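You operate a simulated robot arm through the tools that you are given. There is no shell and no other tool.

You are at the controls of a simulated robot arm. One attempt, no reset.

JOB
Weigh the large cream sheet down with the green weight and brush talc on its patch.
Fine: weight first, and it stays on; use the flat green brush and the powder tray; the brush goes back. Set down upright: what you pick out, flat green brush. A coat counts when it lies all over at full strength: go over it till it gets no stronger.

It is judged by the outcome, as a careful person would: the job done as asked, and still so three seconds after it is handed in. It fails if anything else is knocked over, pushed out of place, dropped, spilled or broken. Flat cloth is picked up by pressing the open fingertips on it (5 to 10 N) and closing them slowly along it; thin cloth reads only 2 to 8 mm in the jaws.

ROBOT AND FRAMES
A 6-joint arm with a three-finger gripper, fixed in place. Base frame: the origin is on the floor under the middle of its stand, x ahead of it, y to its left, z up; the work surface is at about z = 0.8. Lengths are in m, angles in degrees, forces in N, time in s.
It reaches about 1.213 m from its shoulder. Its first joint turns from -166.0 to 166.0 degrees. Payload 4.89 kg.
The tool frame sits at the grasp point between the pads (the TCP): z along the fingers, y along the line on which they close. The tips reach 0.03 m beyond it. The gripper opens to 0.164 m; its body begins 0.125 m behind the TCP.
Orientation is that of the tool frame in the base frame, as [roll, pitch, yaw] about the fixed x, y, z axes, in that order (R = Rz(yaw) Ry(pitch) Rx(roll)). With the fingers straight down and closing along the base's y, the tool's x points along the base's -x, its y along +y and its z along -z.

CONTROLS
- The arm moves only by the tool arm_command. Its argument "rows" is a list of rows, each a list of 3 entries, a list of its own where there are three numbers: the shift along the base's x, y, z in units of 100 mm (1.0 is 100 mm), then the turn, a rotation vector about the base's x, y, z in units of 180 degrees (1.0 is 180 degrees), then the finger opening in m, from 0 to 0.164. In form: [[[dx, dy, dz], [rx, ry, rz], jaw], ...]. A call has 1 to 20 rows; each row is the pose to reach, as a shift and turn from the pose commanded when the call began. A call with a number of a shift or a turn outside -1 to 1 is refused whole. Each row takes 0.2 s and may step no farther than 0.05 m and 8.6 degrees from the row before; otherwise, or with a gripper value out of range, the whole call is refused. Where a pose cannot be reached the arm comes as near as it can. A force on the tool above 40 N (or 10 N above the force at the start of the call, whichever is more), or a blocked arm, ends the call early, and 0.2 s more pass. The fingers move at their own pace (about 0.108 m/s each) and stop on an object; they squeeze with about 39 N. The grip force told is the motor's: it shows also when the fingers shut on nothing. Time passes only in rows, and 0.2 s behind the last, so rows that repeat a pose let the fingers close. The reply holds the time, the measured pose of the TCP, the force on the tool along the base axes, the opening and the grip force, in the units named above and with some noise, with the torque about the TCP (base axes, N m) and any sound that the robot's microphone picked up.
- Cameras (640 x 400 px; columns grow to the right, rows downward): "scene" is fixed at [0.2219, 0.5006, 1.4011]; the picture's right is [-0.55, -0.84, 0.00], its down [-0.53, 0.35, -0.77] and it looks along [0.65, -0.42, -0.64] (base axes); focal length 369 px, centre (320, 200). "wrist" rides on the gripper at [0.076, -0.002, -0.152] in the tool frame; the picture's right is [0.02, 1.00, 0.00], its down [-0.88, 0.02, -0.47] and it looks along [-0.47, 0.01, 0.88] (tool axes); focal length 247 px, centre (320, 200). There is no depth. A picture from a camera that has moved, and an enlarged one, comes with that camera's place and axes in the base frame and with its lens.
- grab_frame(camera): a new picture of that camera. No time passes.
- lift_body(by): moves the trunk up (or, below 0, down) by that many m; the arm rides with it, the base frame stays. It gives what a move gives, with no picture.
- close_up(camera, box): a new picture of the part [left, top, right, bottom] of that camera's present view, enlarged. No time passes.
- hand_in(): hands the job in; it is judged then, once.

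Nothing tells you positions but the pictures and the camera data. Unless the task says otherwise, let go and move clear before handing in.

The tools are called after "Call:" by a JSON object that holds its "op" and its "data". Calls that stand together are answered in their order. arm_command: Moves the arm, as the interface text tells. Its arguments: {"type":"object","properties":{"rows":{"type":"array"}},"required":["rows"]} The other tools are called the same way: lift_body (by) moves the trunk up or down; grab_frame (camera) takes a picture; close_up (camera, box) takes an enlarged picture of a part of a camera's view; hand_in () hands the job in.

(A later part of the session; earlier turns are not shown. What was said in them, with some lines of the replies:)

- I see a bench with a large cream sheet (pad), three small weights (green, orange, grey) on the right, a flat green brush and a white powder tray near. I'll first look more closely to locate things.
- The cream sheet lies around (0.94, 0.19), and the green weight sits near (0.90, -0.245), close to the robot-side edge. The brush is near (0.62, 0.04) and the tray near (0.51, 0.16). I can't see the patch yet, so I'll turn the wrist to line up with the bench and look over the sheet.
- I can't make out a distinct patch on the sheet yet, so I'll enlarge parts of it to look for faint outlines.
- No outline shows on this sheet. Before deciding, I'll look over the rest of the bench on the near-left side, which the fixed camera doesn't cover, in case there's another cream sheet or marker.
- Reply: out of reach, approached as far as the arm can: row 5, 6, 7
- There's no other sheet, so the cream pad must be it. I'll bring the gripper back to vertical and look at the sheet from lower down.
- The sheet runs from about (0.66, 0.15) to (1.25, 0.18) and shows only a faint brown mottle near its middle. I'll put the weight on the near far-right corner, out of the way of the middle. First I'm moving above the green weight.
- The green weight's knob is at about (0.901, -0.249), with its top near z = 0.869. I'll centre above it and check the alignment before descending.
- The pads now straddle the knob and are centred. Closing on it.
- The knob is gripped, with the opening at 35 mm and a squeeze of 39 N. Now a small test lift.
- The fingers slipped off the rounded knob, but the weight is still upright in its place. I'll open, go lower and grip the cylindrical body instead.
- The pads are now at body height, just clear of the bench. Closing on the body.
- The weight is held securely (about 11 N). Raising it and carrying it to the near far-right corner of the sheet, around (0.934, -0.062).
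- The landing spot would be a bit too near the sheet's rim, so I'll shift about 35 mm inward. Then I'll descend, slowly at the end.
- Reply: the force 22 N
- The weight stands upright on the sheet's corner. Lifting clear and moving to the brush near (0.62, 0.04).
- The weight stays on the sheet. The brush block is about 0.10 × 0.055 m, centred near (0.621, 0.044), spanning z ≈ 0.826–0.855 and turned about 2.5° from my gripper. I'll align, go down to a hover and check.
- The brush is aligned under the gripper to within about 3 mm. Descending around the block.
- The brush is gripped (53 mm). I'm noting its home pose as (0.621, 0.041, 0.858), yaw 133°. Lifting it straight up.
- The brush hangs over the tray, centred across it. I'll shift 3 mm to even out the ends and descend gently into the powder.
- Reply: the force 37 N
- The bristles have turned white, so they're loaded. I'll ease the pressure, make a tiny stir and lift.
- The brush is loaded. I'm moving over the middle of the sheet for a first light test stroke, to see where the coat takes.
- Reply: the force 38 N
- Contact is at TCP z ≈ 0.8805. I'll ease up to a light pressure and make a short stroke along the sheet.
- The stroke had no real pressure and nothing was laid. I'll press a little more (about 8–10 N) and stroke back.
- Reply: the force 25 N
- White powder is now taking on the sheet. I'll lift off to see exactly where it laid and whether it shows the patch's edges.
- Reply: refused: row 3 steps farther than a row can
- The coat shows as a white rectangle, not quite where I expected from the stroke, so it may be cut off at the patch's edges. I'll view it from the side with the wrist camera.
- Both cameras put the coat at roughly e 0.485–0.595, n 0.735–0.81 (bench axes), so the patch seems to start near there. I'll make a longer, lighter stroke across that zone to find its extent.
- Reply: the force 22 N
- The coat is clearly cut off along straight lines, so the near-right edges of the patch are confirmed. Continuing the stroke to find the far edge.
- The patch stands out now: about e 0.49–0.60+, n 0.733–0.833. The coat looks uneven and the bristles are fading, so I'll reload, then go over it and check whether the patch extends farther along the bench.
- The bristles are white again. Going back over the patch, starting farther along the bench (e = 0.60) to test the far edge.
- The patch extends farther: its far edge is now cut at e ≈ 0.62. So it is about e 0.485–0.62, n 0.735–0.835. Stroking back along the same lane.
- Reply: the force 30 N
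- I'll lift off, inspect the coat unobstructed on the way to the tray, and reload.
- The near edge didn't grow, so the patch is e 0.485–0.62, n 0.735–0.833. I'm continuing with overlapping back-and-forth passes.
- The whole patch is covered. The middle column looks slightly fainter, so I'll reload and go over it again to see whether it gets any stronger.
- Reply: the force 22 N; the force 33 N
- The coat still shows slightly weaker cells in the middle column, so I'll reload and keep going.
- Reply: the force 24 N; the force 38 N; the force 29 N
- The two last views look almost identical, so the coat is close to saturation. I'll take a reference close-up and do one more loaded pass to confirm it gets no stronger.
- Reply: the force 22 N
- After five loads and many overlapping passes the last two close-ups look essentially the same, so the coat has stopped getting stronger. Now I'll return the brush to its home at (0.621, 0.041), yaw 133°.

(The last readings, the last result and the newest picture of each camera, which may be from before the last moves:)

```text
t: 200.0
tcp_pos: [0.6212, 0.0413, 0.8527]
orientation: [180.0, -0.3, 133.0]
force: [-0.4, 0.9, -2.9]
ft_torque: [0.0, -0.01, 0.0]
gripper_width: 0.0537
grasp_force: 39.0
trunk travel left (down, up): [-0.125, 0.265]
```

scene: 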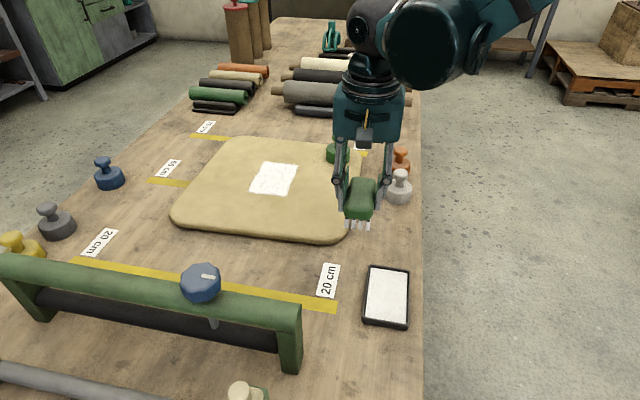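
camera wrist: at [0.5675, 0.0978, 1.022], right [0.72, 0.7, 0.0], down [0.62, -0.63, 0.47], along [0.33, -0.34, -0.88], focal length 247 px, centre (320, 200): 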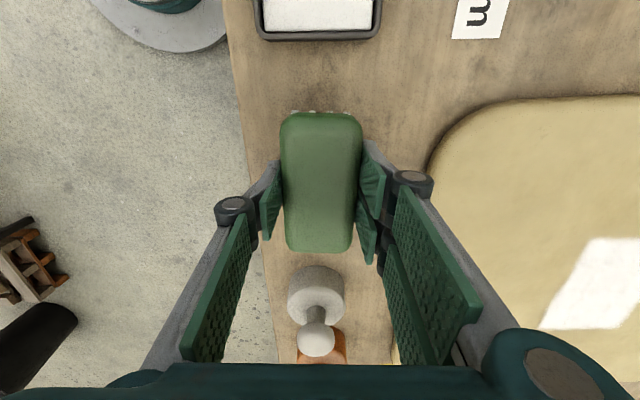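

Call:
{"op": "arm_command", "data": {"rows": [[[0, 0, -0.005], [0, 0, 0], 0.0], [[0, 0, -0.008], [0, 0, 0], 0.0]]}}

Call:
{"op": "close_up", "data": {"camera": "scene", "box": [360, 200, 430, 265]}}

```text
t: 200.6
tcp_pos: [0.6229, 0.0413, 0.8513]
orientation: [179.8, -0.2, 133.0]
force: [-0.5, 2.2, 3.4]
ft_torque: [-0.13, -0.06, 0.0]
gripper_width: 0.0533
grasp_force: 39.2
trunk travel left (down, up): [-0.125, 0.265]
```

```text
6.15 times, centred on (395, 232) of scene
camera zoom: at [0.2219, 0.5006, 1.4011], right [-0.55, -0.84, 0.0], down [-0.53, 0.35, -0.77], along [0.65, -0.42, -0.64], focal length 2269 px, centre (-142, 0)
```

zoom: 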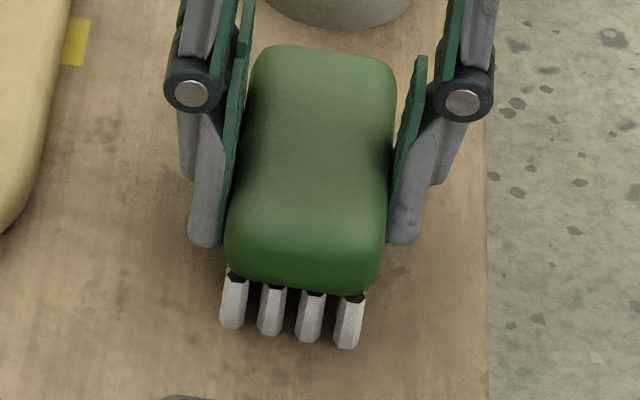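

The brush is touching down on its spot, within about 2 mm of where it started. Releasing slowly.

Call:
{"op": "arm_command", "data": {"rows": [[[0, 0, -0.001], [0, 0, 0], 0.05], [[0, 0, -0.001], [0, 0, 0], 0.055], [[0, 0, -0.001], [0, 0, 0], 0.065], [[0, 0, -0.001], [0, 0, 0], 0.08], [[0, 0, -0.001], [0, 0, 0], 0.1], [[0, 0, -0.001], [0, 0, 0], 0.1]]}}

Call:
{"op": "close_up", "data": {"camera": "scene", "box": [360, 200, 430, 265]}}

Call:
{"op": "close_up", "data": {"camera": "wrist", "box": [200, 80, 440, 280]}}

```text
t: 202.0
tcp_pos: [0.6218, 0.0416, 0.8503]
orientation: [180.0, -0.1, 133.1]
force: [-0.3, -0.6, 0.4]
ft_torque: [-0.01, 0.0, 0.02]
gripper_width: 0.1
grasp_force: 0.0
trunk travel left (down, up): [-0.125, 0.265]
```

```text
6.15 times, centred on (395, 232) of scene
camera zoom: at [0.2219, 0.5006, 1.4011], right [-0.55, -0.84, 0.0], down [-0.53, 0.35, -0.77], along [0.65, -0.42, -0.64], focal length 2269 px, centre (-142, 0)
```

zoom: 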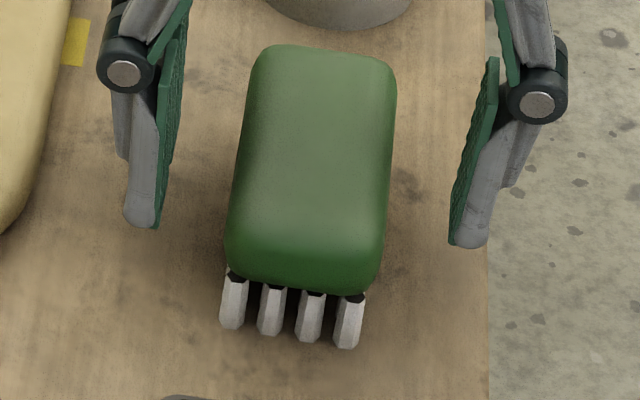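

```text
2.00 times, centred on (320, 180) of wrist
camera zoom: at [0.5685, 0.0953, 1.003], right [0.72, 0.7, 0.0], down [0.62, -0.63, 0.47], along [0.33, -0.34, -0.88], focal length 494 px, centre (320, 240)
```

zoom: 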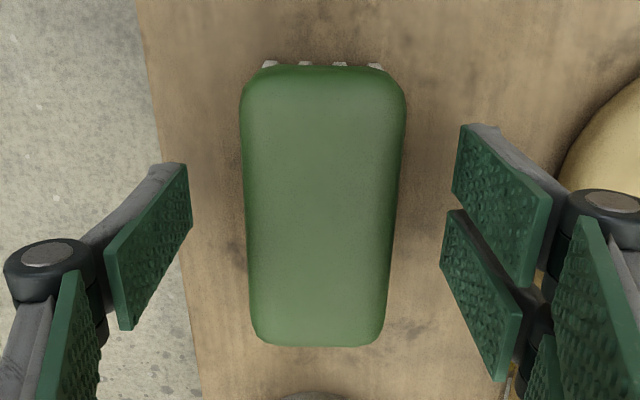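

The brush stands upright on its spot. I'm raising the gripper straight up and clear, then checking everything.

Call:
{"op": "arm_command", "data": {"rows": [[[0, 0, 0.2], [0, 0, 0], 0.1], [[0, 0, 0.5], [0, 0, 0], 0.1], [[0, 0, 0.9], [0, 0, 0], 0.1], [[0, 0, 1.0], [0, 0, 0], 0.1]]}}

Call:
{"op": "arm_command", "data": {"rows": [[[0, 0, 0.4], [0, 0, 0], 0.1], [[-0.2, -0.3, 0.7], [0, 0, 0], 0.1], [[-0.4, -0.6, 1.0], [0, 0, 0], 0.1], [[-0.6, -0.9, 1.0], [0, 0, 0], 0.1]]}}

Call:
{"op": "grab_frame", "data": {"camera": "scene"}}

Call:
{"op": "grab_frame", "data": {"camera": "wrist"}}

Call:
{"op": "close_up", "data": {"camera": "scene", "box": [170, 120, 420, 340]}}

Call:
{"op": "close_up", "data": {"camera": "scene", "box": [230, 145, 330, 210]}}

```text
t: 203.0
tcp_pos: [0.6222, 0.0413, 0.9504]
orientation: [-179.9, -0.2, 133.0]
force: [0.0, 0.2, -0.3]
ft_torque: [-0.04, 0.02, -0.01]
gripper_width: 0.0999
grasp_force: 0.1
trunk travel left (down, up): [-0.125, 0.265]
```

```text
t: 204.0
tcp_pos: [0.5626, -0.0486, 1.0505]
orientation: [179.9, -0.2, 133.0]
force: [1.1, 1.1, -0.1]
ft_torque: [-0.13, 0.12, 0.03]
gripper_width: 0.1003
grasp_force: 0.1
trunk travel left (down, up): [-0.125, 0.265]
```

```text
taken
```

scene: 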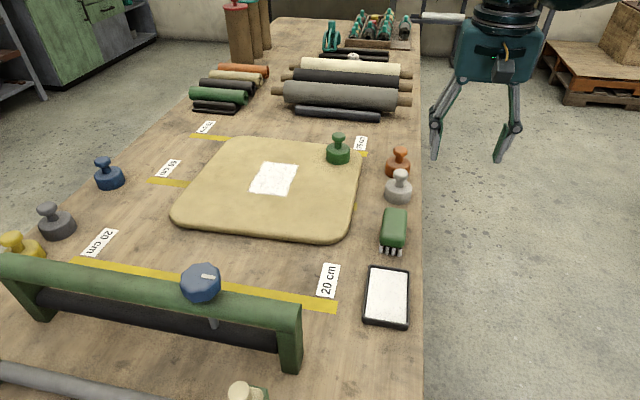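

```text
taken
camera wrist: at [0.5084, 0.0054, 1.2034], right [0.72, 0.7, 0.0], down [0.62, -0.63, 0.47], along [0.33, -0.34, -0.88], focal length 247 px, centre (320, 200)
```

wrist: 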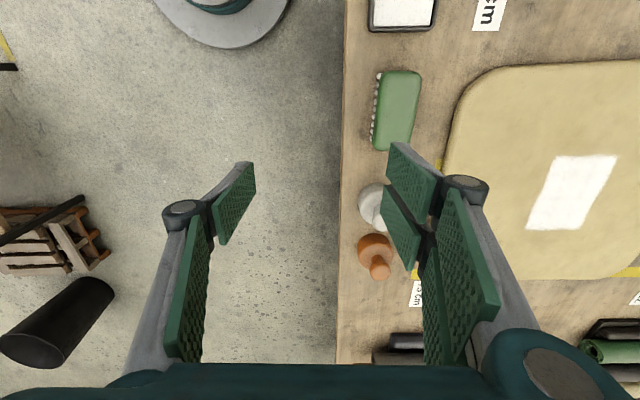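

```text
1.82 times, centred on (295, 230) of scene
camera zoom: at [0.2219, 0.5006, 1.4011], right [-0.55, -0.84, 0.0], down [-0.53, 0.35, -0.77], along [0.65, -0.42, -0.64], focal length 670 px, centre (366, 146)
```

zoom: 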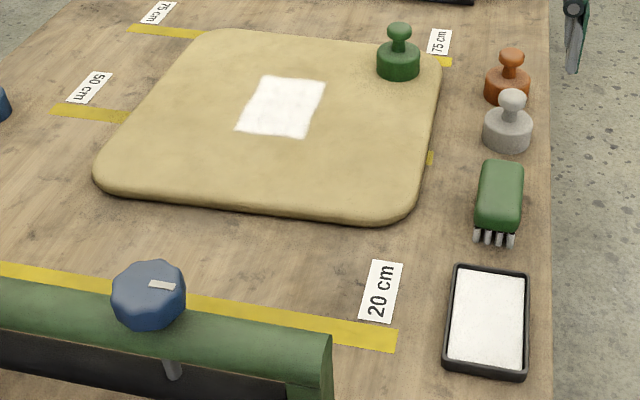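

```text
6.15 times, centred on (280, 178) of scene
camera zoom: at [0.2219, 0.5006, 1.4011], right [-0.55, -0.84, 0.0], down [-0.53, 0.35, -0.77], along [0.65, -0.42, -0.64], focal length 2269 px, centre (566, 338)
```

zoom: 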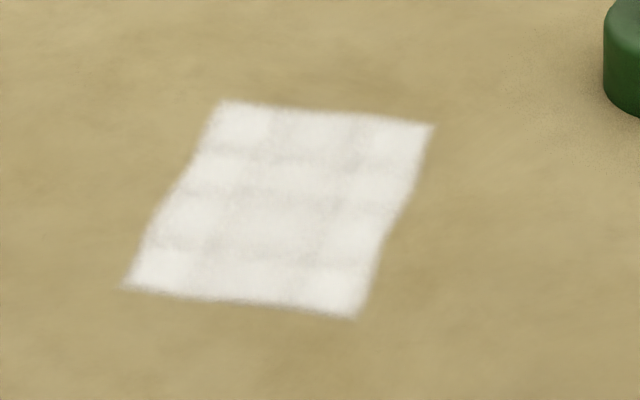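

Final check: the green weight stands upright on the sheet's corner and the patch is coated all over with no further change. The brush is upright at home, and the tray, other weights and sheet are in place. The gripper is empty and clear, so I'm handing in.

Call:
{"op": "hand_in", "data": {}}

```text
The job is handed in.
```

I put the green weight on the sheet first, brushed talc over the patch, and returned the brush. The job is handed in; no verdict has come back.

- **Weight:** It stands upright on the sheet's far-right corner, clear of the patch. My first grip on its knob slipped off without moving it, so I picked it up by the body instead.
- **Patch:** It wasn't visible beforehand. I found its edges from where the talc stopped taking, and it measures roughly 0.135 by 0.10 m near the middle of the sheet.
- **Coat:** I loaded the brush from the tray five times and made many overlapping passes. The close-ups after the last two loads looked almost the same. The middle of the patch still looks very slightly fainter than its corners. It looked that way from the first stroke, so I took it as how the surface shows rather than a thin spot.
- **Brush:** It stands upright within about 2 mm of where it started, with some talc still on its bristles.

In the last pictures, the tray, the other weights and the sheet look undisturbed, and the gripper was empty and clear.
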